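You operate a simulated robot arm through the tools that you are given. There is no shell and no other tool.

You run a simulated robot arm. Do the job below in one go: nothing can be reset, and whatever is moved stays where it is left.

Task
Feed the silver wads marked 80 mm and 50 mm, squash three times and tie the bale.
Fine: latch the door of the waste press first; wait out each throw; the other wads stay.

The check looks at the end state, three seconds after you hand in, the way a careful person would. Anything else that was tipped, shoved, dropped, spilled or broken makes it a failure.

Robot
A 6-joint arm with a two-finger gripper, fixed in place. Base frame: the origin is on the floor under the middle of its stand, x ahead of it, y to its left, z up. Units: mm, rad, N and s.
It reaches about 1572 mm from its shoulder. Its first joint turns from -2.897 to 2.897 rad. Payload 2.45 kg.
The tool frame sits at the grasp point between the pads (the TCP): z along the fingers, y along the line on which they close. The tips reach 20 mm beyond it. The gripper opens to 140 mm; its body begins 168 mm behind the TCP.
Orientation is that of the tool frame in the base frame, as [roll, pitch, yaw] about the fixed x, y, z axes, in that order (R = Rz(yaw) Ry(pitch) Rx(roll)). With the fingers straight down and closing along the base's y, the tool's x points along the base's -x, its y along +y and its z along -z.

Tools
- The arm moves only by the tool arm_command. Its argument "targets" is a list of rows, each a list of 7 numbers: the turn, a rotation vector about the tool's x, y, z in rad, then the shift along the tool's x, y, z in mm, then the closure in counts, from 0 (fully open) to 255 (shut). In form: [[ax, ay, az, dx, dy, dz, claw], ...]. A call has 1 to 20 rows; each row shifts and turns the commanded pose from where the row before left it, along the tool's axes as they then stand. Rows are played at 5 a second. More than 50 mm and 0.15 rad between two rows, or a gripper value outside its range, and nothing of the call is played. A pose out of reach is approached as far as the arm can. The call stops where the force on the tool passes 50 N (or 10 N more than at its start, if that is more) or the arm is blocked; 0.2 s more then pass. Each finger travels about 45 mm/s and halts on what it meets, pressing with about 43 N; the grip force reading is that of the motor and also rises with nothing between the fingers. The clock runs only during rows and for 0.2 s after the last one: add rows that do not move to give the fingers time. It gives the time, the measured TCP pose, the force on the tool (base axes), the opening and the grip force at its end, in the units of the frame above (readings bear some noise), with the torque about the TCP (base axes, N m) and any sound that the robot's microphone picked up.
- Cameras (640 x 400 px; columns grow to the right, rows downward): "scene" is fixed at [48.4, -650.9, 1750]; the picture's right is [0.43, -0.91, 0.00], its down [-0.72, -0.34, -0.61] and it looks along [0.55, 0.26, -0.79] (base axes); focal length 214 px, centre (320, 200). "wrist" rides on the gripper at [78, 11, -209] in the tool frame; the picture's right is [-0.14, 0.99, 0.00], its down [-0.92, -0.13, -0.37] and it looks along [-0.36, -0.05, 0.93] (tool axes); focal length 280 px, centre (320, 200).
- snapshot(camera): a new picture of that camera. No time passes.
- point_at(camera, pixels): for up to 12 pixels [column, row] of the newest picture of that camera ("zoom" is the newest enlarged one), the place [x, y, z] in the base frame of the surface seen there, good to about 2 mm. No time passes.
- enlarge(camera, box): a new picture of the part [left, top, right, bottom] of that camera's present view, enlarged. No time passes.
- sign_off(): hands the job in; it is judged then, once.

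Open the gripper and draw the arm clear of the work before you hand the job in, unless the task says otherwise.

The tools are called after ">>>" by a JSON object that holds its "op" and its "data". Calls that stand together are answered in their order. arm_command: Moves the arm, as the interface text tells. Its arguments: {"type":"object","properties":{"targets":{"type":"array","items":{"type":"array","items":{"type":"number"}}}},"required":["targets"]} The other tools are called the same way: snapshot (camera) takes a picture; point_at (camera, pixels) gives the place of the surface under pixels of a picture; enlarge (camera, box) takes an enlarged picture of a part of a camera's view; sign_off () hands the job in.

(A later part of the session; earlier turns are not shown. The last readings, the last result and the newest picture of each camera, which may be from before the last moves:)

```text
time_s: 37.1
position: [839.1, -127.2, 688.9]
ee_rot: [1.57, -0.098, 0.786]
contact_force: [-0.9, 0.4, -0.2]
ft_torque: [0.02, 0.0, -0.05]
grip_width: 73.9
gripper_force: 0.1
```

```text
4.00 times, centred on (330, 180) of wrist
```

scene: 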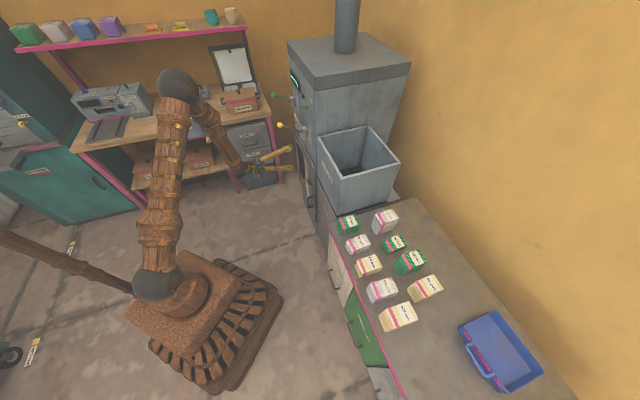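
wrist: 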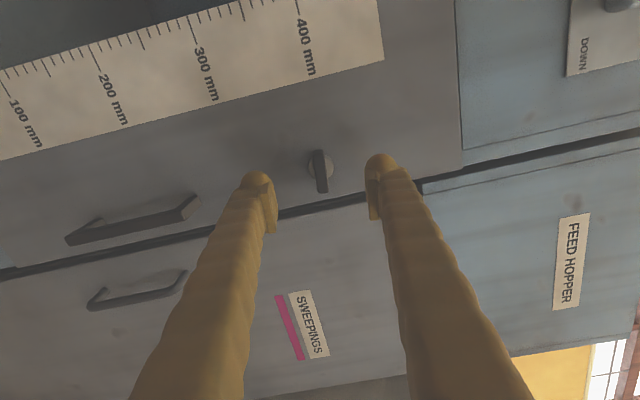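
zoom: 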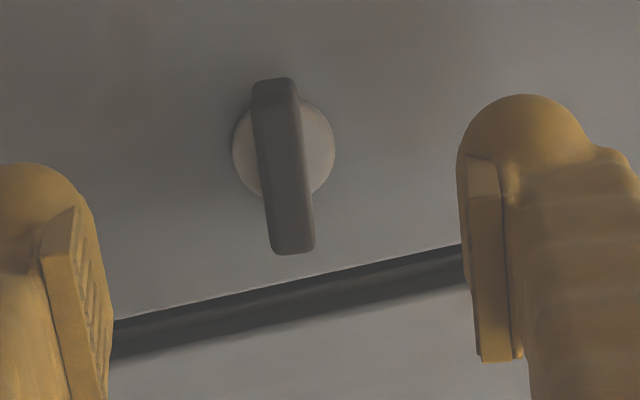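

The bar (321,172) is aligned between the fingers. I advance 55 mm in steps, then close on it.

>>> {"op": "arm_command", "data": {"targets": [[0, 0, 0, 0, 1, 11, 120], [0, 0, 0, 0, 0, 11, 120], [0, 0, 0, 0, 0, 11, 120], [0, 0, 0, 0, 0, 11, 120], [0, 0, 0, 0, 0, 11, 120], [0, 0, 0, 0, 0, 0, 120], [0, 0, 0, 0, 0, 0, 160], [0, 0, 0, 0, 0, 0, 190], [0, 0, 0, 0, 0, 0, 215], [0, 0, 0, 0, 0, 0, 235], [0, 0, 0, 0, 0, 0, 255], [0, 0, 0, 0, 0, 0, 255], [0, 0, 0, 0, 0, 0, 255], [0, 0, 0, 0, 0, 0, 255], [0, 0, 0, 0, 0, 0, 255]]}}

>>> {"op": "snapshot", "data": {"camera": "wrist"}}

>>> {"op": "enlarge", "data": {"camera": "wrist", "box": [270, 130, 390, 230]}}

```text
time_s: 40.3
position: [878.3, -165.8, 689.7]
ee_rot: [1.571, -0.099, 0.786]
contact_force: [-0.1, -0.7, 7.4]
ft_torque: [-0.04, -0.03, -0.04]
grip_width: 11.1
gripper_force: 38.7
```

```text
taken
```

wrist: 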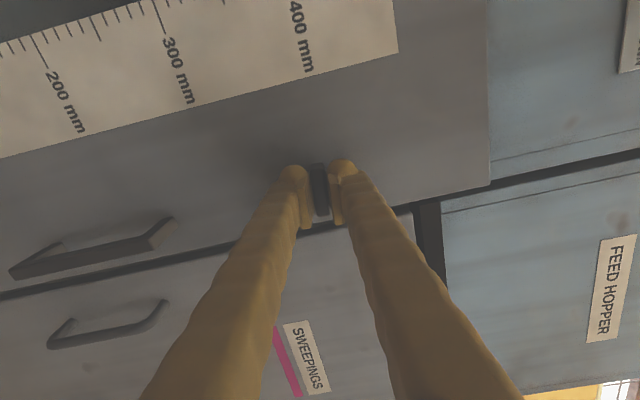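

```text
4.00 times, centred on (330, 180) of wrist
```

zoom: 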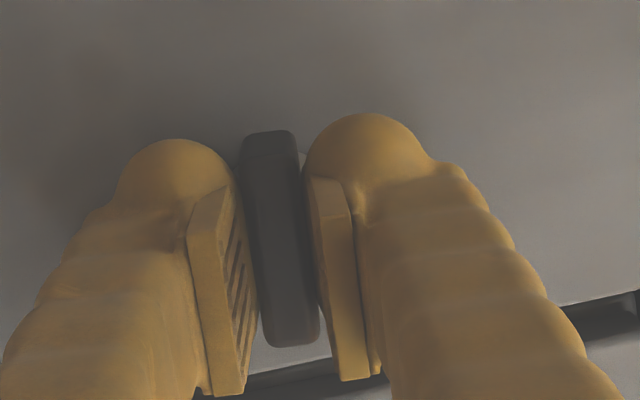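

The bar is held again (11.1 mm). I turn it clockwise in small steps (+0.05 rad each), watching force and sound.

>>> {"op": "arm_command", "data": {"targets": [[0, 0, 0.05, 0, 0, 0, 255], [0, 0, 0.05, 0, 0, 0, 255], [0, 0, 0.05, 0, 0, 0, 255], [0, 0, 0.05, 0, 0, 0, 255], [0, 0, 0, 0, 0, 0, 255]]}}

```text
time_s: 41.5
position: [878.7, -166.1, 691.2]
ee_rot: [1.571, -0.299, 0.785]
contact_force: [-3.3, -4.4, 2.3]
ft_torque: [0.0, 0.0, -0.19]
grip_width: 11.0
gripper_force: 38.0
```

It turns freely with low torque. I keep turning clockwise in 0.08 rad steps.

>>> {"op": "arm_command", "data": {"targets": [[0, 0, 0.08, 0, 0, 0, 255], [0, 0, 0.08, 0, 0, 0, 255], [0, 0, 0.08, 0, 0, 0, 255], [0, 0, 0.08, 0, 0, 0, 255], [0, 0, 0.08, 0, 0, 0, 255], [0, 0, 0.08, 0, 0, 0, 255], [0, 0, 0.08, 0, 0, 0, 255], [0, 0, 0.08, 0, 0, 0, 255], [0, 0, 0, 0, 0, 0, 255]]}}

>>> {"op": "enlarge", "data": {"camera": "wrist", "box": [220, 100, 420, 230]}}

```text
time_s: 43.5
position: [877.0, -165.5, 691.0]
ee_rot: [1.571, -0.939, 0.786]
contact_force: [-7.2, -6.4, 1.4]
ft_torque: [-0.03, 0.02, -0.09]
grip_width: 11.2
gripper_force: 38.0
```

```text
3.08 times, centred on (320, 165) of wrist
```

zoom: 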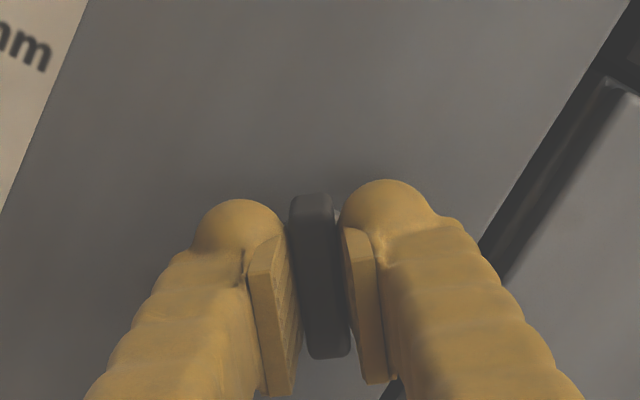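

The bar follows (now at about 0.94 rad). I continue clockwise in 0.06 rad steps toward upright.

>>> {"op": "arm_command", "data": {"targets": [[0, 0, 0.06, 0, 0, 0, 255], [0, 0, 0.06, 0, 0, 0, 255], [0, 0, 0.06, 0, 0, 0, 255], [0, 0, 0.06, 0, 0, 0, 255], [0, 0, 0.06, 0, 0, 0, 255], [0, 0, 0.06, 0, 0, 0, 255], [0, 0, 0.06, 0, 0, 0, 255], [0, 0, 0.06, 0, 0, 0, 255], [0, 0, 0, 0, 0, 0, 255]]}}

```text
time_s: 45.5
position: [878.3, -166.9, 690.1]
ee_rot: [1.565, -1.42, 0.791]
contact_force: [-14.1, -12.8, 22.5]
ft_torque: [-0.22, -0.17, -0.16]
grip_width: 11.1
gripper_force: 37.9
```

At 1.42 rad with forces rising a little (about 30 N) and little torque. I go on in small 0.04 rad steps.

>>> {"op": "arm_command", "data": {"targets": [[0, 0, 0.04, 0, 0, 0, 255], [0, 0, 0.04, 0, 0, 0, 255], [0, 0, 0.04, 0, 0, 0, 255], [0, 0, 0, 0, 0, 0, 255]]}}

>>> {"op": "enlarge", "data": {"camera": "wrist", "box": [220, 100, 420, 230]}}

```text
time_s: 46.5
position: [877.5, -166.9, 691.1]
ee_rot: [1.571, -1.538, 0.786]
contact_force: [-8.4, -9.8, 18.7]
ft_torque: [-0.14, -0.16, -0.12]
grip_width: 10.8
gripper_force: 38.3
```

```text
3.08 times, centred on (320, 165) of wrist
```

zoom: 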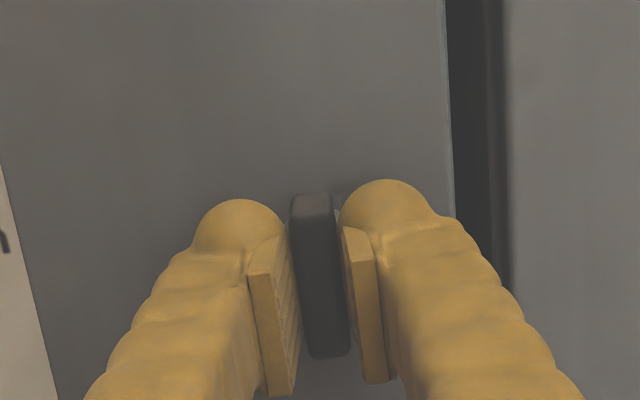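

The bar is nearly upright at 1.54 rad without a stop yet. I try a little further to find the end stop by the torque.

>>> {"op": "arm_command", "data": {"targets": [[0, 0, 0.04, 0, 0, 0, 255], [0, 0, 0.04, 0, 0, 0, 255], [0, 0, 0, 0, 0, 0, 255]]}}

>>> {"op": "enlarge", "data": {"camera": "wrist", "box": [220, 100, 420, 230]}}

```text
time_s: 47.3
position: [876.9, -165.6, 690.1]
ee_rot: [-1.599, -1.524, -2.329]
contact_force: [-4.3, -12.5, 3.8]
ft_torque: [-0.67, 0.59, -0.13]
grip_width: 11.6
gripper_force: 38.5
```

```text
3.08 times, centred on (320, 165) of wrist
```

zoom: 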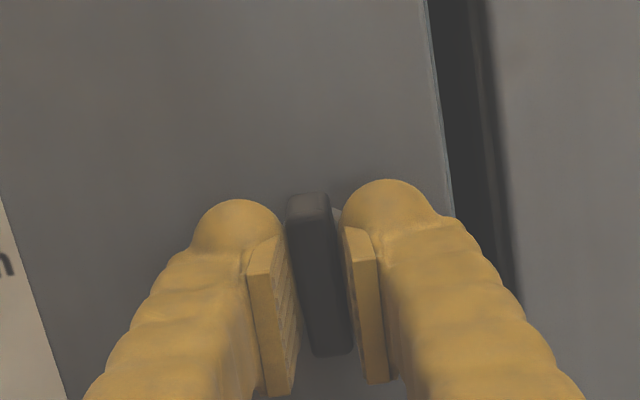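

The torque rose to about 0.9 N m at 1.61 rad, so the stop at upright is reached. I ease back slightly, open the fingers and withdraw 60 mm.

>>> {"op": "arm_command", "data": {"targets": [[0, 0, -0.045, 0, 0, 0, 255], [0, 0, 0, 0, 0, 0, 200], [0, 0, 0, 0, 0, 0, 150], [0, 0, 0, 0, 0, 0, 120], [0, 0, 0, 0, 0, 0, 120], [0, 0, 0, 0, 0, 0, 120], [0, 0, 0, 0, 0, -15, 120], [0, 0, 0, 0, 0, -20, 120], [0, 0, 0, 0, 0, -25, 120], [0, 0, 0, 0, 0, 0, 120]]}}

>>> {"op": "snapshot", "data": {"camera": "wrist"}}

>>> {"op": "enlarge", "data": {"camera": "wrist", "box": [240, 110, 400, 230]}}

```text
time_s: 49.5
position: [834.7, -121.5, 690.6]
ee_rot: [-1.638, -1.567, -2.29]
contact_force: [0.4, 0.5, 0.1]
ft_torque: [0.01, -0.05, -0.01]
grip_width: 74.2
gripper_force: 0.1
```

```text
taken
```

wrist: 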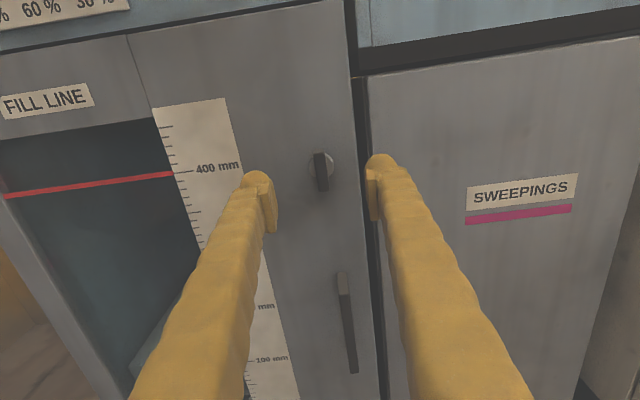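

```text
3.33 times, centred on (320, 170) of wrist
```

zoom: 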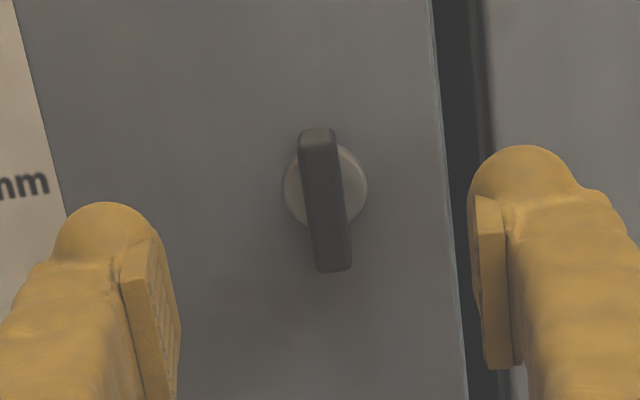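

The knob now stands upright at (321,170). I check the door plane again and the gap to see if anything changed.

>>> {"op": "point_at", "data": {"camera": "wrist", "pixels": [[290, 60], [290, 250], [350, 250], [200, 130], [60, 130], [400, 100], [600, 100], [355, 60], [345, 90], [330, 300], [150, 60], [400, 30]]}}

>>> {"op": "enlarge", "data": {"camera": "wrist", "box": [300, 0, 440, 110]}}

>>> {"op": "enlarge", "data": {"camera": "scene", "box": [280, 60, 350, 230]}}

```text
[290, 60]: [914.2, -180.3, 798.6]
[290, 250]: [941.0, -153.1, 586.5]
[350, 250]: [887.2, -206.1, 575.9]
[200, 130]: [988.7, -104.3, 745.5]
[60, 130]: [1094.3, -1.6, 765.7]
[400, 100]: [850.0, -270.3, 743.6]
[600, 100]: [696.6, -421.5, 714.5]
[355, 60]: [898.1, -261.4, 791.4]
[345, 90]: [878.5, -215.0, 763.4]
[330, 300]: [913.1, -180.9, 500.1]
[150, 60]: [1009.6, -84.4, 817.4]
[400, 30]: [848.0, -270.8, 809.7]
```

```text
3.64 times, centred on (370, 55) of wrist
```

zoom: 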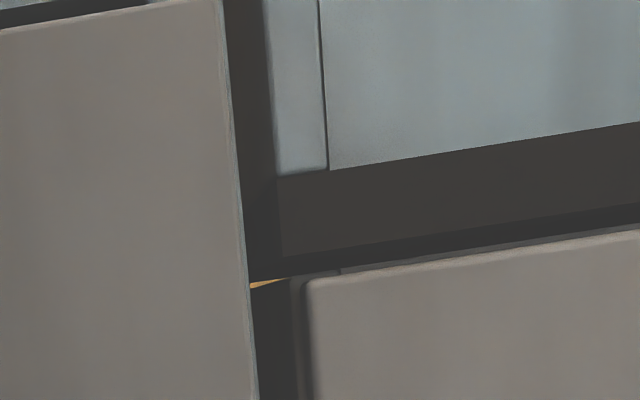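

```text
2.35 times, centred on (315, 145) of scene
```

zoom: 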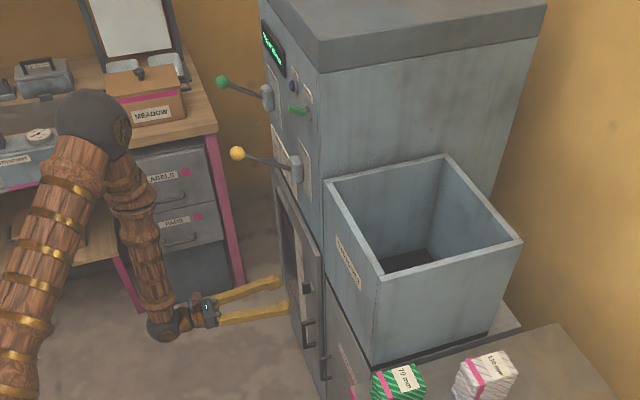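

The door is flush. To be sure that upright means latched, I plan a gentle pull test at the door handle, so I measure the handle first at (342,280)–(353,370).

>>> {"op": "enlarge", "data": {"camera": "wrist", "box": [300, 250, 400, 390]}}

>>> {"op": "point_at", "data": {"camera": "wrist", "pixels": [[341, 274], [341, 285], [345, 310], [349, 340], [353, 368], [339, 290], [348, 290]]}}

```text
2.86 times, centred on (350, 320) of wrist
```

zoom: 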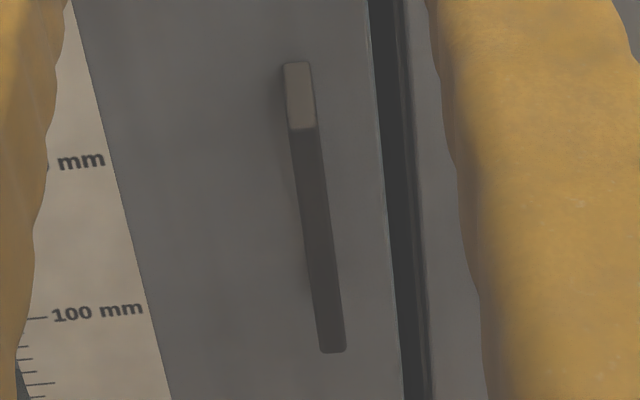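

```text
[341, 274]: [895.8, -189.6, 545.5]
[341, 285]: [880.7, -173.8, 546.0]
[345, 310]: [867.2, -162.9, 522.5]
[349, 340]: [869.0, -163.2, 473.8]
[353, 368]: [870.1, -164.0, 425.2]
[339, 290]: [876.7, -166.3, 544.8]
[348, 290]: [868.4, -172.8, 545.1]
```

Handle: bar at u≈499, outer face n≈−730, z 420–546. I move down to z≈500 in front of it, staying 34 mm off.

>>> {"op": "arm_command", "data": {"targets": [[0, 0, 0, -38, 1, 0, 120], [0, 0, 0, -38, 1, 0, 120], [0, 0, 0, -38, 1, 0, 120], [0, 0, 0, -38, 1, 0, 120], [0, 0, 0, -38, 1.3, 0, 120], [0, 0, 0, 0, 0, 0, 120]]}}

>>> {"op": "snapshot", "data": {"camera": "wrist"}}

```text
time_s: 50.9
position: [830.4, -126.4, 499.4]
ee_rot: [-1.684, -1.567, -2.243]
contact_force: [0.0, 0.4, 0.7]
ft_torque: [0.02, 0.02, 0.02]
grip_width: 73.8
gripper_force: 0.0
```

```text
taken
```

wrist: 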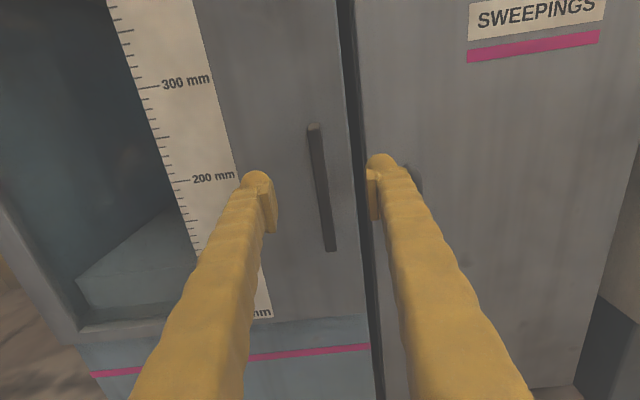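

The handle is centred between the fingers at (322,190). I narrow the opening to about 40 mm, advance 52 mm and grip it.

>>> {"op": "arm_command", "data": {"targets": [[0, 0, 0, 0, 0, 0, 182], [0, 0, 0, 0, 0, 0, 182], [0, 0, 0, 0, 0, 0, 182], [0, 0, 0, 0, 0, 13, 182], [0, 0, 0, 0, 0, 13, 182], [0, 0, 0, 0, 0, 13, 182], [0, 0, 0, 0, 0, 13, 182], [0, 0, 0, 0, 0, 0, 182], [0, 0, 0, 0, 0, 0, 210], [0, 0, 0, 0, 0, 0, 230], [0, 0, 0, 0, 0, 0, 245], [0, 0, 0, 0, 0, 0, 255], [0, 0, 0, 0, 0, 0, 255], [0, 0, 0, 0, 0, 0, 255]]}}

>>> {"op": "snapshot", "data": {"camera": "wrist"}}

```text
time_s: 53.9
position: [868.4, -164.8, 500.7]
ee_rot: [-1.67, -1.567, -2.257]
contact_force: [-15.7, -14.2, 5.8]
ft_torque: [-0.11, 0.06, -0.22]
grip_width: 12.2
gripper_force: 39.5
```

```text
taken
```

wrist: 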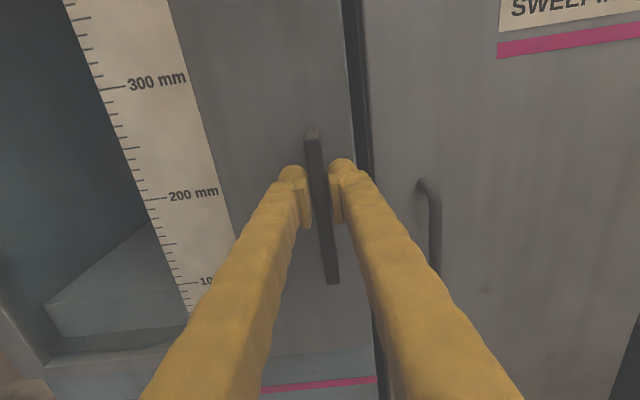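

The handle is gripped (12.2 mm). I pull gently back in 1.5 mm steps to see whether the door holds.

>>> {"op": "arm_command", "data": {"targets": [[0, 0, 0, 0, 0, -1.5, 255], [0, 0, 0, 0, 0, -1.5, 255], [0, 0, 0, 0, 0, -1.5, 255], [0, 0, 0, 0, 0, 0, 255]]}}

>>> {"op": "point_at", "data": {"camera": "wrist", "pixels": [[320, 60], [250, 60]]}}

>>> {"op": "snapshot", "data": {"camera": "wrist"}}

```text
time_s: 54.8
position: [864.8, -161.7, 500.1]
ee_rot: [-1.557, -1.567, -2.373]
contact_force: [-4.1, -3.5, 0.5]
ft_torque: [-0.09, 0.05, -0.1]
grip_width: 12.1
gripper_force: 38.9
stopped in row 4: the force on the tool passed its limit at 51 N (the readings are from after the stop); the commanded pose is now the measured one
```

```text
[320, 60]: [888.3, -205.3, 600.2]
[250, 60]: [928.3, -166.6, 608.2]
```

```text
taken
```

wrist: 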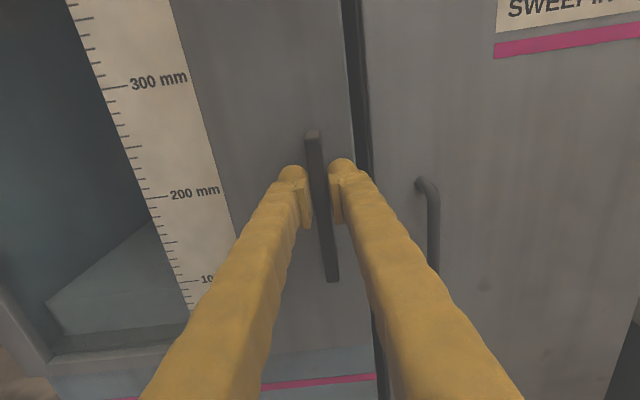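

The force reached 51 N within 4.5 mm of pull. I check in the new picture whether the door plane moved.

>>> {"op": "point_at", "data": {"camera": "wrist", "pixels": [[320, 60], [250, 60], [320, 30], [260, 120], [320, 148], [340, 280], [345, 250]]}}

```text
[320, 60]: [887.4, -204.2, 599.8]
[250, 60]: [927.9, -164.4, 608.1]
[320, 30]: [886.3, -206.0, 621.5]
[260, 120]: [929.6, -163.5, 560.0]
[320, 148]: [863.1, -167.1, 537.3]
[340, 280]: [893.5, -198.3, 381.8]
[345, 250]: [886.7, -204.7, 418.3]
```

The door plane stayed within 1–2 mm while 50 N pulled on it: the door is latched. I release the handle and withdraw.

>>> {"op": "arm_command", "data": {"targets": [[0, 0, 0, 0, 0, 0, 220], [0, 0, 0, 0, 0, 0, 182], [0, 0, 0, 0, 0, 0, 182], [0, 0, 0, 0, 0, 0, 182], [0, 0, 0, 0, 0, -15, 182], [0, 0, 0, 0, 0, -20, 182], [0, 0, 0, 0, 0, -20, 182], [0, 0, 0, 0, 0, -20, 182], [0, 0, 0, 0, 0, -20, 182], [0, 0, 0, 0, 0, 0, 182]]}}

>>> {"op": "snapshot", "data": {"camera": "wrist"}}

```text
time_s: 57.0
position: [797.2, -93.9, 499.3]
ee_rot: [-1.538, -1.567, -2.39]
contact_force: [-0.1, -0.8, 0.6]
ft_torque: [0.0, 0.01, 0.01]
grip_width: 40.0
gripper_force: 0.0
```

```text
taken
```

wrist: 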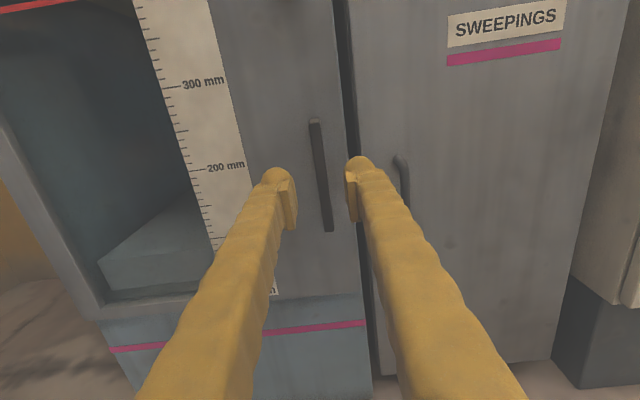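

Now the wads. I enlarge the scene picture around the bench to measure wad footprints and gaps.

>>> {"op": "enlarge", "data": {"camera": "scene", "box": [345, 260, 425, 310]}}

>>> {"op": "point_at", "data": {"camera": "zoom", "pixels": [[180, 195], [290, 130], [370, 155], [395, 200], [265, 290], [285, 230], [180, 250], [340, 260]]}}

```text
8.00 times, centred on (385, 285) of scene
```

zoom: 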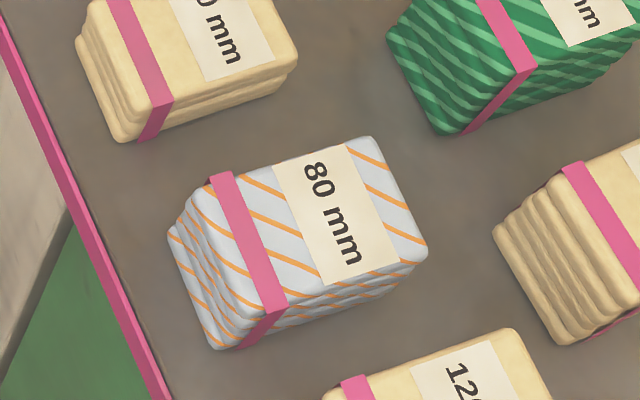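

```text
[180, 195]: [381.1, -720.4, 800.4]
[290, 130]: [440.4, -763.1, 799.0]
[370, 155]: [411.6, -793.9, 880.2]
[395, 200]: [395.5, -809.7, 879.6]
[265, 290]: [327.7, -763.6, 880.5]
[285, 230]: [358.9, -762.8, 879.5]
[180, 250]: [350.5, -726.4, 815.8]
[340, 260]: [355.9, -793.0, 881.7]
```

I measure the top corners of the 80 mm wad at (200,190), (370,142), (422,252), (262,312) in this enlargement, and nearby edges of neighbours.

>>> {"op": "point_at", "data": {"camera": "zoom", "pixels": [[200, 192], [368, 143], [420, 248], [255, 310], [190, 240], [225, 340], [282, 90], [150, 130], [350, 385], [500, 235], [560, 340], [445, 130]]}}

>>> {"op": "enlarge", "data": {"camera": "scene", "box": [325, 205, 405, 255]}}

>>> {"op": "point_at", "data": {"camera": "zoom", "pixels": [[180, 230], [300, 180], [320, 230], [230, 330], [220, 240], [270, 240], [180, 290], [300, 130], [270, 120], [370, 240], [310, 370], [200, 150]]}}

```text
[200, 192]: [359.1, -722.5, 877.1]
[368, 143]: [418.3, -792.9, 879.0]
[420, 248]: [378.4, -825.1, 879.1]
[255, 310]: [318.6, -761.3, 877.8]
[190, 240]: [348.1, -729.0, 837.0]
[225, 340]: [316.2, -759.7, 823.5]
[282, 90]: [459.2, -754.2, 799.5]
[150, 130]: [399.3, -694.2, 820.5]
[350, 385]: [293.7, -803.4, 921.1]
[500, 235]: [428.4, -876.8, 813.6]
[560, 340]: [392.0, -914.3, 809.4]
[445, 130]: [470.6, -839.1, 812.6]
```

```text
8.00 times, centred on (365, 230) of scene
```

zoom: 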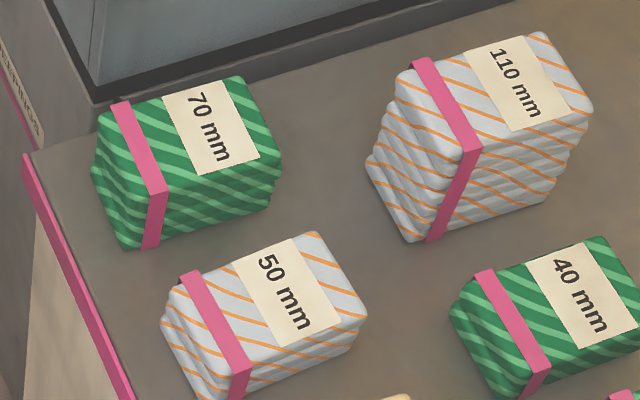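

```text
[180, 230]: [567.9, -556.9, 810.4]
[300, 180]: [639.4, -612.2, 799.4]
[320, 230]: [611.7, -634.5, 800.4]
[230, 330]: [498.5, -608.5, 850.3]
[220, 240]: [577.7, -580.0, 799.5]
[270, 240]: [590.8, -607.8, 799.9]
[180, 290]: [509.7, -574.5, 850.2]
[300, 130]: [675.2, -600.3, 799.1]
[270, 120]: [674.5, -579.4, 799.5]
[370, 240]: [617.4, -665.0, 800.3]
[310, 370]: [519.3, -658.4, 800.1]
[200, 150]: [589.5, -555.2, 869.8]
```

The 80 mm wad is about 90×56 mm with centre (368,−775), 45 mm gaps to its neighbours. I back off from the press, rise 200 mm and then turn the tool down.

>>> {"op": "arm_command", "data": {"targets": [[0, 0, 0, 40, 0, -10, 120], [0, 0, 0, 40, 0, -10, 120], [0, 0, 0, 40, 0, -10, 120], [0, 0, 0, 40, 0, -10, 120], [0, 0, 0, 40, 0, -10, 120], [0, -0.1428, 0, 0, 0, 0, 120], [0, -0.1428, 0, 0, 0, 0, 120], [0, -0.1428, 0, 0, 0, 0, 120], [0, -0.1428, 0, 0, 0, 0, 120], [0, -0.1428, 0, 0, 0, 0, 120], [0, -0.1428, 0, 0, 0, 0, 120], [0, -0.1428, 0, 0, 0, 0, 120], [0, -0.1428, 0, 0, 0, 0, 120], [0, -0.1428, 0, 0, 0, 0, 120], [0, -0.1428, 0, 0, 0, 0, 120], [0, -0.1428, 0, 0, 0, 0, 120], [0, 0, 0, 0, 0, 0, 120]]}}

>>> {"op": "snapshot", "data": {"camera": "scene"}}

>>> {"op": "snapshot", "data": {"camera": "wrist"}}

```text
time_s: 60.6
position: [763.0, -60.0, 700.2]
ee_rot: [-3.138, 0.0, -0.786]
contact_force: [-0.3, 1.5, 0.5]
ft_torque: [0.0, 0.02, -0.01]
grip_width: 74.2
gripper_force: 0.1
```

```text
taken
```

scene: 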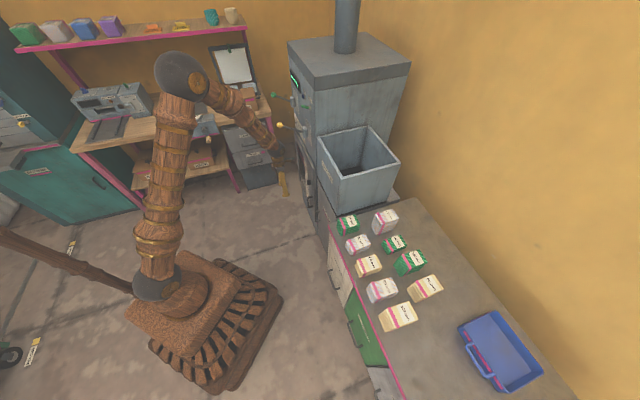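

```text
taken
```

wrist: 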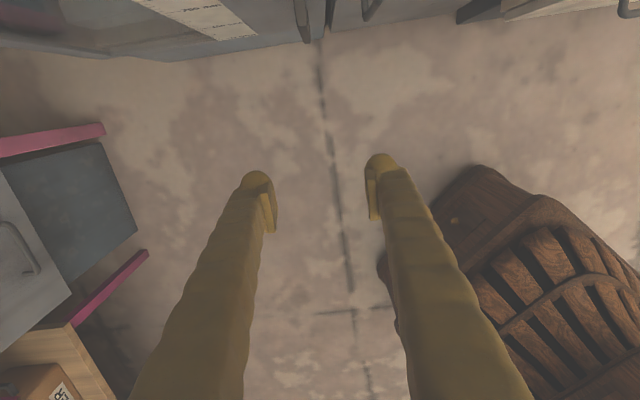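

The tool points down. I move inboard away from the levers and rise to about z=1120.

>>> {"op": "arm_command", "data": {"targets": [[0, 0, 0, -40, 0, -20, 120], [0, 0, 0, -40, 0, -20, 120], [0, 0, 0, -30, 10, -30, 120], [0, 0, 0, 0, 20, -40, 120], [0, 0, 0, 0, 20, -40, 120], [0, 0, 0, 0, 20, -40, 120], [0, 0, 0, 0, 20, -40, 120], [0, 0, 0, 0, 20, -40, 120], [0, 0, 0, 0, 20, -40, 120], [0, 0, 0, 0, 20, -40, 120], [0, 0, 0, 0, 20, -40, 120], [0, 0, 0, 0, 20, -30, 120], [0, 0, 0, 0, 45, 0, 120], [0, 0, 0, 0, 45, 0, 120], [0, 0, 0, 0, 45, 0, 120], [0, 0, 0, 0, 45, 0, 120], [0, 0, 0, 0, 45, 0, 120], [0, 0, 0, 0, 45, 0, 120], [0, 0, 0, 0, 0, 0, 120]]}}

>>> {"op": "snapshot", "data": {"camera": "scene"}}

```text
time_s: 64.8
position: [381.3, -297.8, 1077.2]
ee_rot: [3.116, 0.083, -0.802]
contact_force: [0.9, -0.6, 0.7]
ft_torque: [0.04, 0.01, 0.0]
grip_width: 74.3
gripper_force: 0.1
out of reach, approached as far as the arm can: row 18
stopped in row 19: the arm was blocked; the commanded pose is now the measured one
```

```text
taken
```

scene: 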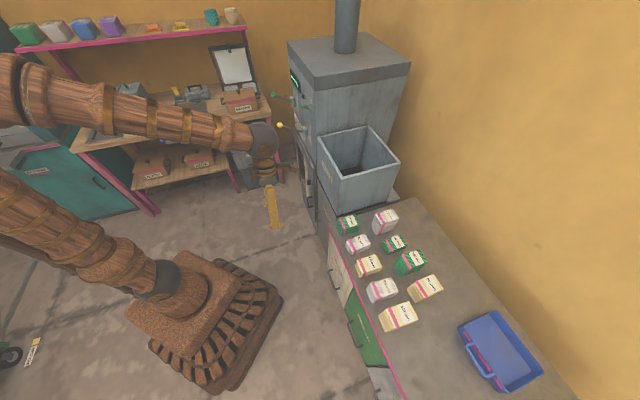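

The arm hit its inner limit at (381,−298), so I move outward toward the bench and square the tool down again.

>>> {"op": "arm_command", "data": {"targets": [[0, 0, 0, 30, 0, 0, 120], [0, 0, 0, 40, 0, -5, 120], [0, 0, 0, 40, 0, -5, 120], [0, 0, 0, 40, 0, -5, 120], [0.0255, 0.0829, -0.0144, 0, 0, 0, 120], [0, 0, 0, 0, 0, 0, 120]]}}

```text
time_s: 66.2
position: [497.8, -389.1, 1080.1]
ee_rot: [3.131, -0.005, -0.801]
contact_force: [-0.5, 0.6, -0.2]
ft_torque: [-0.03, 0.02, -0.01]
grip_width: 74.0
gripper_force: 0.1
out of reach, approached as far as the arm can: row 3, 4, 5
```

A wrist-roll limit is near, so I unroll by about +π (tool x to the inboard side), as at the start, which also suits the bench.

>>> {"op": "arm_command", "data": {"targets": [[0, 0, 0.1445, 0, 0, 0, 120], [0, 0, 0.1445, 0, 0, 0, 120], [0, 0, 0.1445, 0, 0, 0, 120], [0, 0, 0.1445, 0, 0, 0, 120], [0, 0, 0.1445, 0, 0, 0, 120], [0, 0, 0.1445, 0, 0, 0, 120], [0, 0, 0.1445, 0, 0, 0, 120], [0, 0, 0.1445, 0, 0, 0, 120], [0, 0, 0.1445, 0, 0, 0, 120], [0, 0, 0.1445, 0, 0, 0, 120], [0, 0, 0.1445, 0, 0, 0, 120], [0, 0, 0, 0, 0, 0, 120]]}}

>>> {"op": "arm_command", "data": {"targets": [[0, 0, 0.1445, 0, 0, 0, 120], [0, 0, 0.1445, 0, 0, 0, 120], [0, 0, 0.1445, 0, 0, 0, 120], [0, 0, 0.1445, 0, 0, 0, 120], [0, 0, 0.1445, 0, 0, 0, 120], [0, 0, 0.1445, 0, 0, 0, 120], [0, 0, 0.1445, 0, 0, 0, 120], [0, 0, 0.1445, 0, 0, 0, 120], [0, 0, 0.1445, 0, 0, 0, 120], [0, 0, 0.1445, 0, 0, 0, 120], [0, 0, 0.1445, 0, 0, 0, 120], [0, 0, 0, 0, 0, 0, 120]]}}

>>> {"op": "snapshot", "data": {"camera": "wrist"}}

>>> {"op": "snapshot", "data": {"camera": "scene"}}

```text
time_s: 68.8
position: [497.4, -389.9, 1080.4]
ee_rot: [3.141, 0.0, -2.379]
contact_force: [-0.2, -0.5, 0.0]
ft_torque: [-0.01, -0.03, 0.01]
grip_width: 73.9
gripper_force: 0.1
```

```text
time_s: 71.4
position: [498.4, -390.6, 1080.9]
ee_rot: [3.141, 0.0, 2.315]
contact_force: [-0.4, -0.1, 1.1]
ft_torque: [0.01, 0.01, 0.0]
grip_width: 73.8
gripper_force: 0.2
```

```text
taken
```

wrist: 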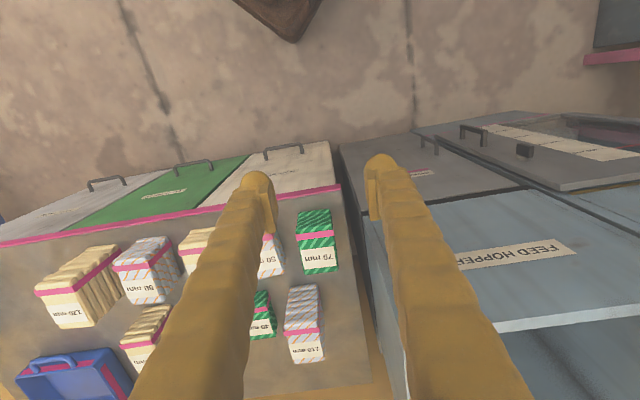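

```text
taken
```

scene: 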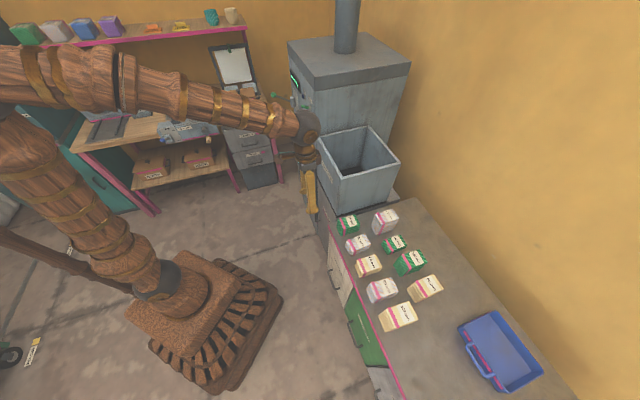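

Tool is down with x inboard (yaw 132.6°). I move over the 80 mm wad at (368,−775), staying at z≈1080.

>>> {"op": "arm_command", "data": {"targets": [[0, 0, 0, -21.7, -39.6, 0, 90], [0, 0, 0, -21.7, -39.6, 0, 90], [0, 0, 0, -21.7, -39.6, 0, 90], [0, 0, 0, -21.7, -39.6, 0, 90], [0, 0, 0, -21.7, -39.6, 0, 90], [0, 0, 0, -21.7, -39.6, 0, 90], [0, 0, 0, -21.7, -39.6, 0, 90], [0, 0, 0, -21.7, -39.6, 0, 90], [0, 0, 0, -21.7, -39.6, 0, 90], [0, 0, 0, 0, 0, 0, 90], [0, 0, 0, 0, 0, 0, 90]]}}

>>> {"op": "snapshot", "data": {"camera": "wrist"}}

>>> {"op": "snapshot", "data": {"camera": "scene"}}

```text
time_s: 73.8
position: [368.7, -776.5, 1080.0]
ee_rot: [3.14, 0.0, 2.317]
contact_force: [-0.3, 0.6, -0.4]
ft_torque: [0.02, 0.02, 0.01]
grip_width: 90.6
gripper_force: 0.0
```

```text
taken
```

wrist: 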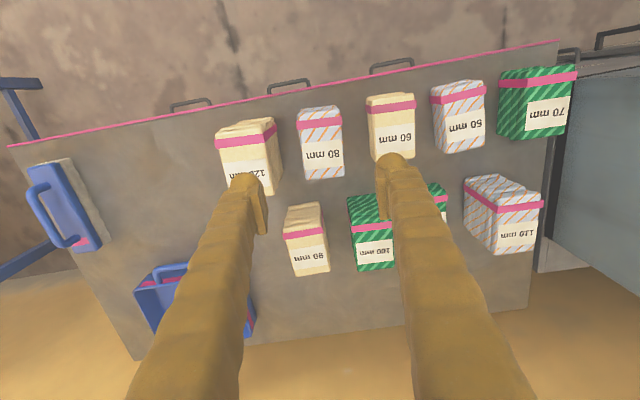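

```text
taken
```

scene: 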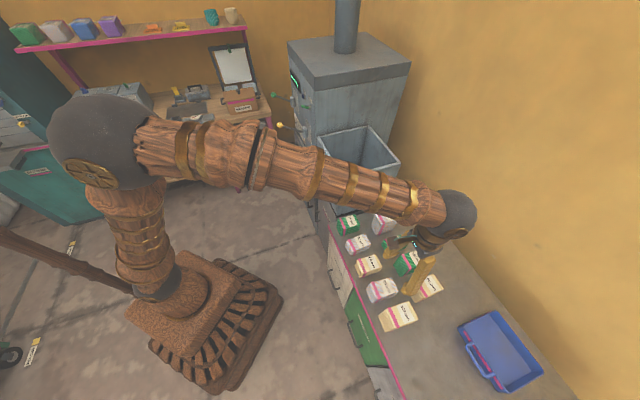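

The wrist view shows the 80 mm silver wad at (321,142), seen from above. I enlarge it and measure its corners.

>>> {"op": "enlarge", "data": {"camera": "wrist", "box": [256, 90, 416, 190]}}

>>> {"op": "point_at", "data": {"camera": "zoom", "pixels": [[180, 150], [335, 140], [345, 345], [205, 355], [175, 100], [330, 80], [95, 150], [105, 350], [445, 150], [455, 270], [260, 250]]}}

```text
4.00 times, centred on (336, 140) of wrist
```

zoom: 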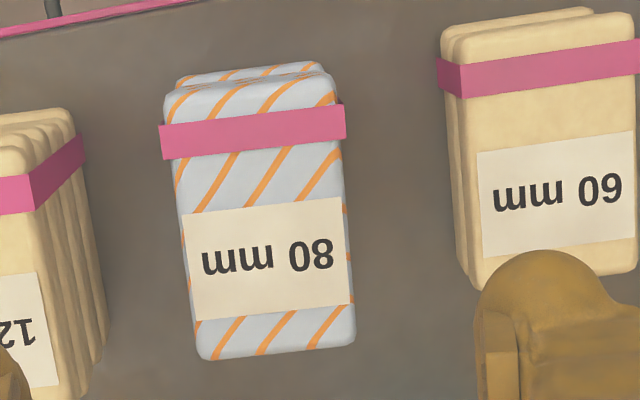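

```text
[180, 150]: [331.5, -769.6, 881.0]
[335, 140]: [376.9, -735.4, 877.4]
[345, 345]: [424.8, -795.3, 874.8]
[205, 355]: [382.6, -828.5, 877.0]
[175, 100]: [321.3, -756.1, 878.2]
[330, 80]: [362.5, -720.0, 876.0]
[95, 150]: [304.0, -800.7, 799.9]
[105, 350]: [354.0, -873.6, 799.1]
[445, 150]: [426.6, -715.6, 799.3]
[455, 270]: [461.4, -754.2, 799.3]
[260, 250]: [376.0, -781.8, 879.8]
```

Wad 80: centre (372.8,−775), width axis at 39.8°, 54 mm wide. I align (+0.05 rad, small shift) and go down to z≈905, just above the wad.

>>> {"op": "arm_command", "data": {"targets": [[0, 0, 0.05, 0, 0, 0, 90], [0, 0, 0, -1.5, 4.1, 0, 90], [0, 0, 0, 0, 0, 35, 90], [0, 0, 0, 0, 0, 35, 90], [0, 0, 0, 0, 0, 35, 90], [0, 0, 0, 0, 0, 35, 90], [0, 0, 0, 0, 0, 35, 90], [0, 0, 0, 0, 0, 0, 90]]}}

>>> {"op": "snapshot", "data": {"camera": "wrist"}}

>>> {"op": "snapshot", "data": {"camera": "scene"}}

```text
time_s: 75.6
position: [374.8, -773.3, 906.5]
ee_rot: [-3.142, 0.0, 2.266]
contact_force: [0.9, -0.3, -0.4]
ft_torque: [0.02, 0.01, -0.03]
grip_width: 90.7
gripper_force: 0.0
```

```text
taken
```

wrist: 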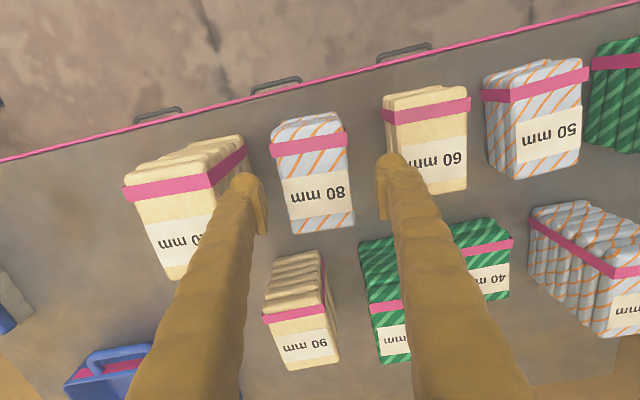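

```text
taken
```

scene: 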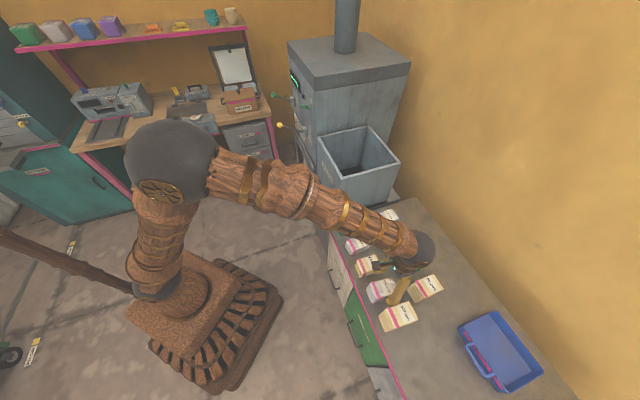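

The wad lies between the fingers; I check its corner points again from here for the exact centre.

>>> {"op": "enlarge", "data": {"camera": "wrist", "box": [240, 95, 400, 245]}}

>>> {"op": "point_at", "data": {"camera": "wrist", "pixels": [[275, 130], [342, 124], [352, 220], [294, 230], [278, 175], [349, 170], [314, 175]]}}

```text
2.67 times, centred on (320, 170) of wrist
```

zoom: 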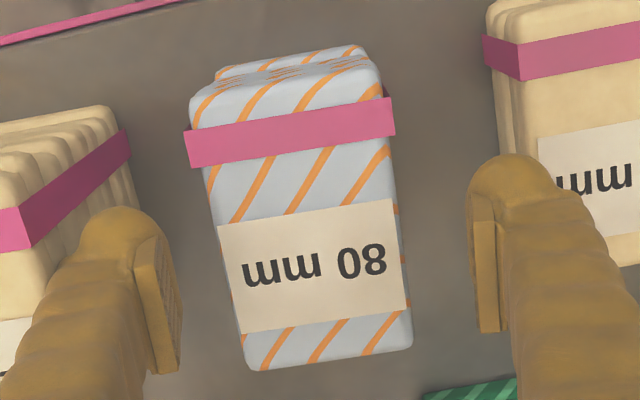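

```text
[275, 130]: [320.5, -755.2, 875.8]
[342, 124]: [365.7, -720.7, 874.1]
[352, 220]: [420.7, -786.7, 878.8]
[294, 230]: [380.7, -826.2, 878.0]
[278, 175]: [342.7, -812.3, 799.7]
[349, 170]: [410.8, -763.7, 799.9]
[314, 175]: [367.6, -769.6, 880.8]
```

Centre is within 3 mm of the TCP. I shift by (2.7,−1.5), descend to z≈840 and close on the wad.

>>> {"op": "arm_command", "data": {"targets": [[0, 0, 0, 2.7, -1.5, 14, 90], [0, 0, 0, 0, 0, 14, 90], [0, 0, 0, 0, 0, 14, 90], [0, 0, 0, 0, 0, 12, 90], [0, 0, 0, 0, 0, 12, 90], [0, 0, 0, 0, 0, 0, 90], [0, 0, 0, 0, 0, 0, 120], [0, 0, 0, 0, 0, 0, 145], [0, 0, 0, 0, 0, 0, 165], [0, 0, 0, 0, 0, 0, 185], [0, 0, 0, 0, 0, 0, 205], [0, 0, 0, 0, 0, 0, 205]]}}

>>> {"op": "snapshot", "data": {"camera": "wrist"}}

```text
time_s: 78.2
position: [370.1, -773.4, 840.3]
ee_rot: [-3.142, 0.0, 2.264]
contact_force: [0.6, -0.3, 0.1]
ft_torque: [-0.01, 0.01, 0.04]
grip_width: 67.0
gripper_force: 42.8
```

```text
taken
```

wrist: 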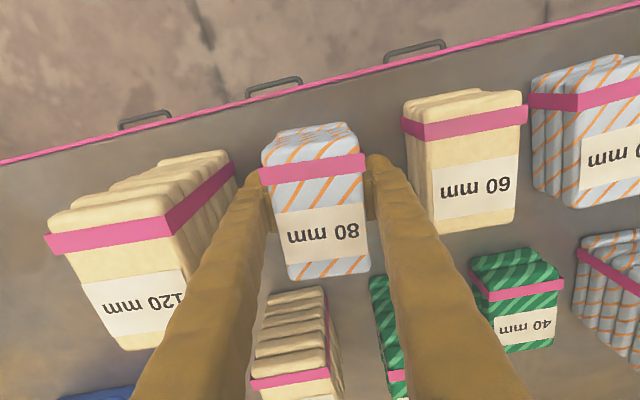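

The wad is held (67 mm at the band, 43 N). I lift it straight up to z≈1200.

>>> {"op": "arm_command", "data": {"targets": [[0, 0, 0, 0, 0, 0, 230], [0, 0, 0, 0, 0, -10, 230], [0, 0, 0, 0, 0, -20, 230], [0, 0, 0, 0, 0, -30, 230], [0, 0, 0, 0, 0, -40, 230], [0, 0, 0, 0, 0, -40, 230], [0, 0, 0, 0, 0, -40, 230], [0, 0, 0, 0, 0, -40, 230], [0, 0, 0, 0, 0, -40, 230], [0, 0, 0, 0, 0, -40, 230], [0, 0, 0, 0, 0, -40, 230], [0, 0, 0, 0, 0, -20, 230], [0, 0, 0, 0, 0, 0, 230]]}}

>>> {"op": "snapshot", "data": {"camera": "wrist"}}

>>> {"op": "snapshot", "data": {"camera": "scene"}}

```text
time_s: 81.0
position: [369.3, -770.2, 1202.3]
ee_rot: [3.139, -0.001, 2.265]
contact_force: [0.2, -0.6, -0.6]
ft_torque: [0.01, 0.02, 0.02]
grip_width: 67.2
gripper_force: 42.9
```

```text
taken
```

wrist: 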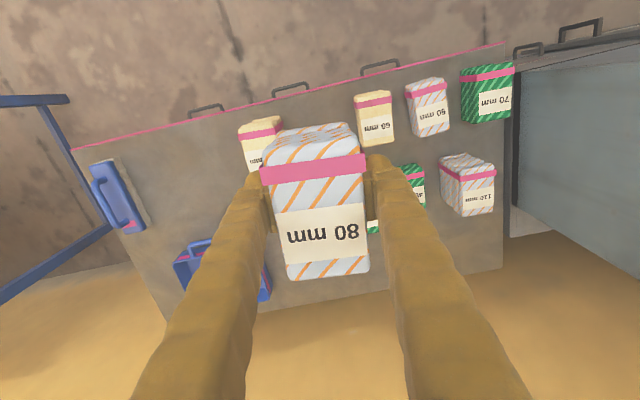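

```text
taken
```

scene: 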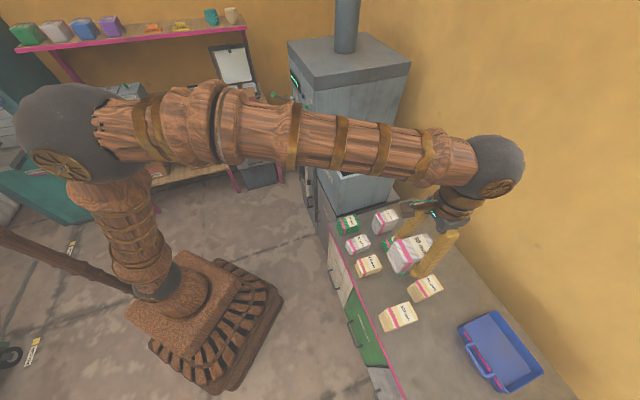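

The 80 mm wad hangs free. I carry it toward the hopper centre (874,−454) at z≈1200, in two stages.

>>> {"op": "arm_command", "data": {"targets": [[0, 0, 0, -5.9, 45.5, 0, 230], [0, 0, 0, -5.9, 45.5, 0, 230], [0, 0, 0, -5.9, 45.5, 0, 230], [0, 0, 0, -5.9, 45.5, 0, 230], [0, 0, 0, -5.9, 45.5, 0, 230], [0, 0, 0, -5.9, 45.5, 0, 230], [0, 0, 0, -5.9, 45.5, 0, 230], [0, 0, 0, -5.9, 45.5, 0, 230], [0, 0, 0, 0, 0, 0, 230]]}}

>>> {"op": "snapshot", "data": {"camera": "scene"}}

>>> {"op": "snapshot", "data": {"camera": "wrist"}}

```text
time_s: 83.0
position: [681.2, -572.5, 1198.2]
ee_rot: [-3.141, 0.0, 2.264]
contact_force: [0.0, -0.2, -1.7]
ft_torque: [0.03, -0.01, 0.0]
grip_width: 66.7
gripper_force: 43.0
```

```text
taken
```

scene: 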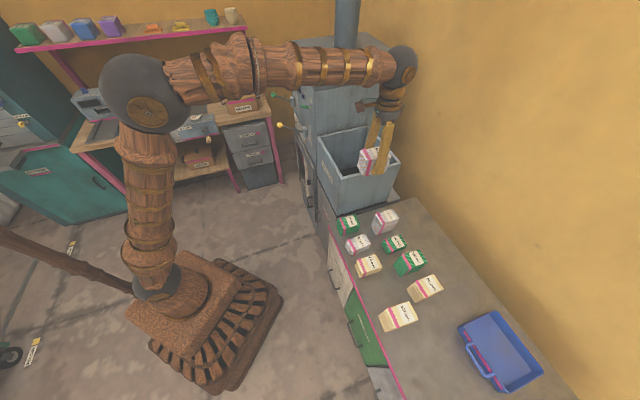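

```text
taken
```

wrist: 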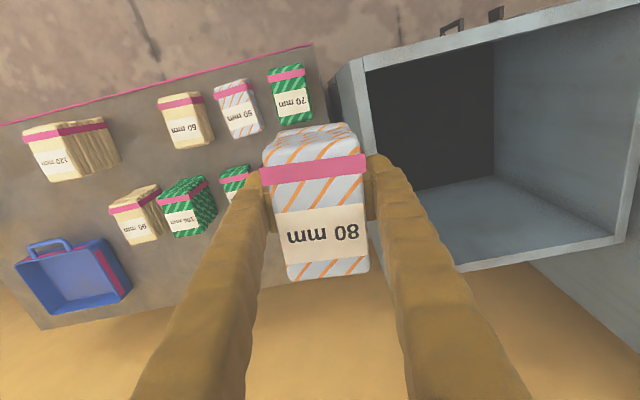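

The hopper opening is seen at right in the wrist picture. I measure its rim and interior to pick the drop place.

>>> {"op": "point_at", "data": {"camera": "wrist", "pixels": [[362, 60], [370, 75], [620, 5], [462, 268], [617, 238], [430, 120], [470, 100], [420, 170], [530, 220], [490, 190], [560, 120], [495, 50]]}}

>>> {"op": "enlarge", "data": {"camera": "scene", "box": [310, 110, 410, 215]}}

```text
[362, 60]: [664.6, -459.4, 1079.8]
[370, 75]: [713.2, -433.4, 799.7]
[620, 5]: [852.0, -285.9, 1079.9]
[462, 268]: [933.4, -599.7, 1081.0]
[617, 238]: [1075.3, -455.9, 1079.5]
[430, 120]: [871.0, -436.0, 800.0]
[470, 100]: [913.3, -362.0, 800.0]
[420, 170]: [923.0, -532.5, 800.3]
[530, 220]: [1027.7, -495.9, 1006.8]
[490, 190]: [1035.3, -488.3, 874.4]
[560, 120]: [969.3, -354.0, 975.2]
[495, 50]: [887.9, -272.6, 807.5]
```

```text
3.81 times, centred on (360, 162) of scene
```

zoom: 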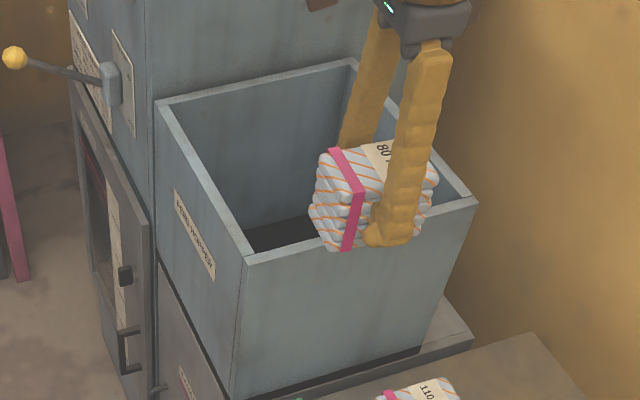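

The hopper floor is at z=800 with vertical walls; its centre is about (871,−457). I move over the centre, then check before lowering.

>>> {"op": "arm_command", "data": {"targets": [[0, 0, 0, -6.5, 44, 0, 230], [0, 0, 0, -6.5, 44, 0, 230], [0, 0, 0, -6.5, 44, 0, 230], [0, 0, 0, -6.5, 44, 0, 230], [0, 0, 0, -6.5, 44, 0, 230], [0, 0, 0, 0, 0, 0, 230]]}}

>>> {"op": "snapshot", "data": {"camera": "wrist"}}

>>> {"op": "snapshot", "data": {"camera": "scene"}}

```text
time_s: 84.4
position: [870.6, -459.0, 1201.8]
ee_rot: [-3.141, 0.001, 2.265]
contact_force: [0.5, 0.9, -1.1]
ft_torque: [0.0, 0.03, -0.02]
grip_width: 67.2
gripper_force: 42.9
```

```text
taken
```

wrist: 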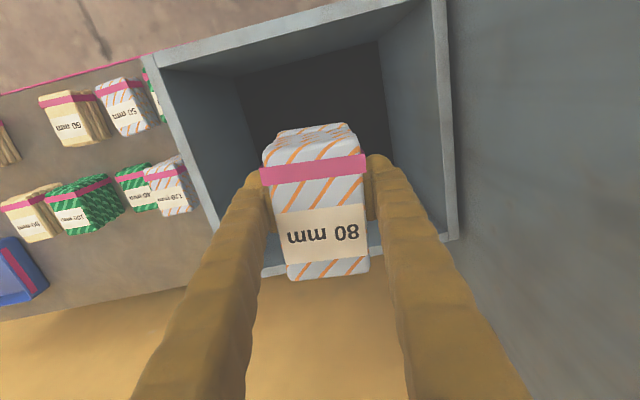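

```text
taken
```

scene: 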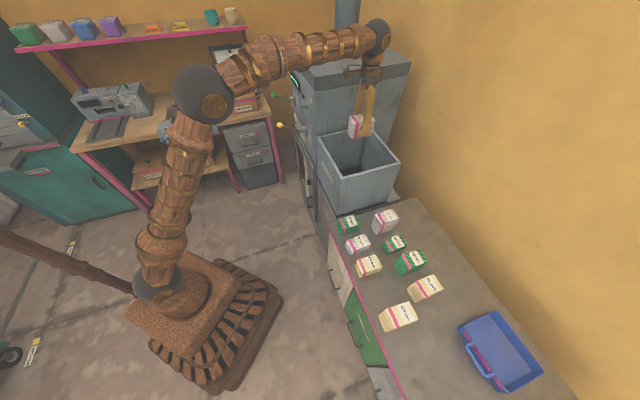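

The wad is above the hopper with clearance all round. I lower to z≈935 inside the hopper.

>>> {"op": "arm_command", "data": {"targets": [[0, 0, 0, 0, 0, 38, 230], [0, 0, 0, 0, 0, 38, 230], [0, 0, 0, 0, 0, 38, 230], [0, 0, 0, 0, 0, 38, 230], [0, 0, 0, 0, 0, 38, 230], [0, 0, 0, 0, 0, 38, 230], [0, 0, 0, 0, 0, 38, 230], [0, 0, 0, 0, 0, 0, 230]]}}

>>> {"op": "snapshot", "data": {"camera": "wrist"}}

>>> {"op": "snapshot", "data": {"camera": "scene"}}

```text
time_s: 86.2
position: [871.6, -459.1, 935.1]
ee_rot: [-3.141, 0.002, 2.266]
contact_force: [0.6, 0.9, -1.9]
ft_torque: [0.0, -0.02, -0.02]
grip_width: 67.1
gripper_force: 43.1
```

```text
taken
```

wrist: 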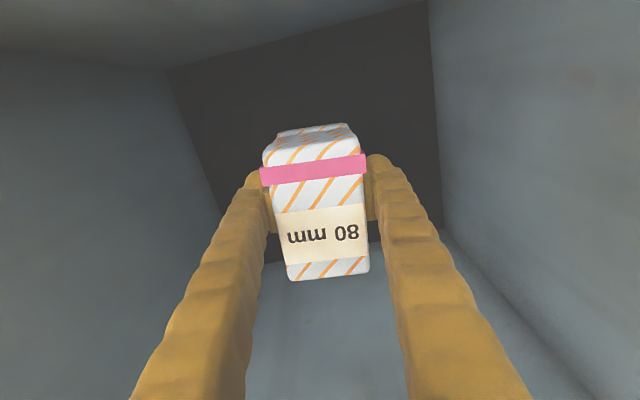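

```text
taken
```

scene: 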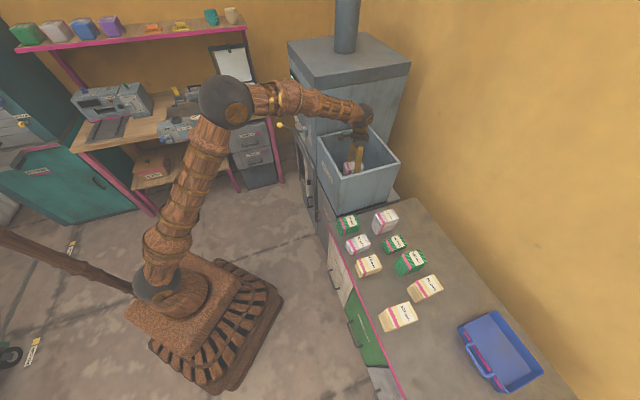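

Clear all round; I lower another 30 mm and release the wad by opening to about 100 mm.

>>> {"op": "arm_command", "data": {"targets": [[0, 0, 0, 0, 0, 15, 230], [0, 0, 0, 0, 0, 15, 230], [0, 0, 0, 0, 0, 0, 230], [0, 0, 0, 0, 0, 0, 70], [0, 0, 0, 0, 0, 0, 70], [0, 0, 0, 0, 0, 0, 70], [0, 0, 0, 0, 0, 0, 70], [0, 0, 0, 0, 0, 0, 70], [0, 0, 0, 0, 0, 0, 70]]}}

>>> {"op": "snapshot", "data": {"camera": "wrist"}}

```text
time_s: 88.2
position: [871.7, -459.0, 904.7]
ee_rot: [-3.141, 0.001, 2.264]
contact_force: [-0.1, 0.6, -1.0]
ft_torque: [0.01, 0.0, 0.01]
grip_width: 101.5
gripper_force: 0.0
```

```text
taken
```

wrist: 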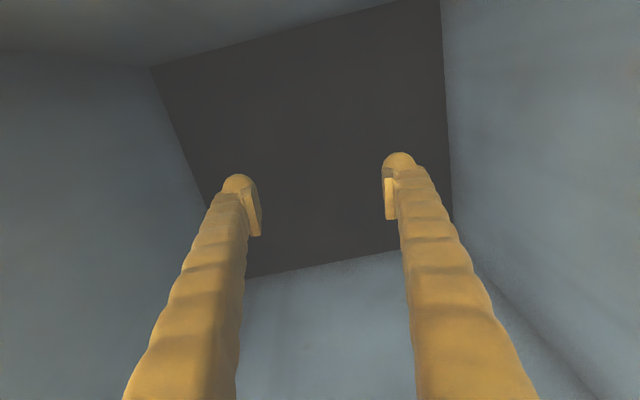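

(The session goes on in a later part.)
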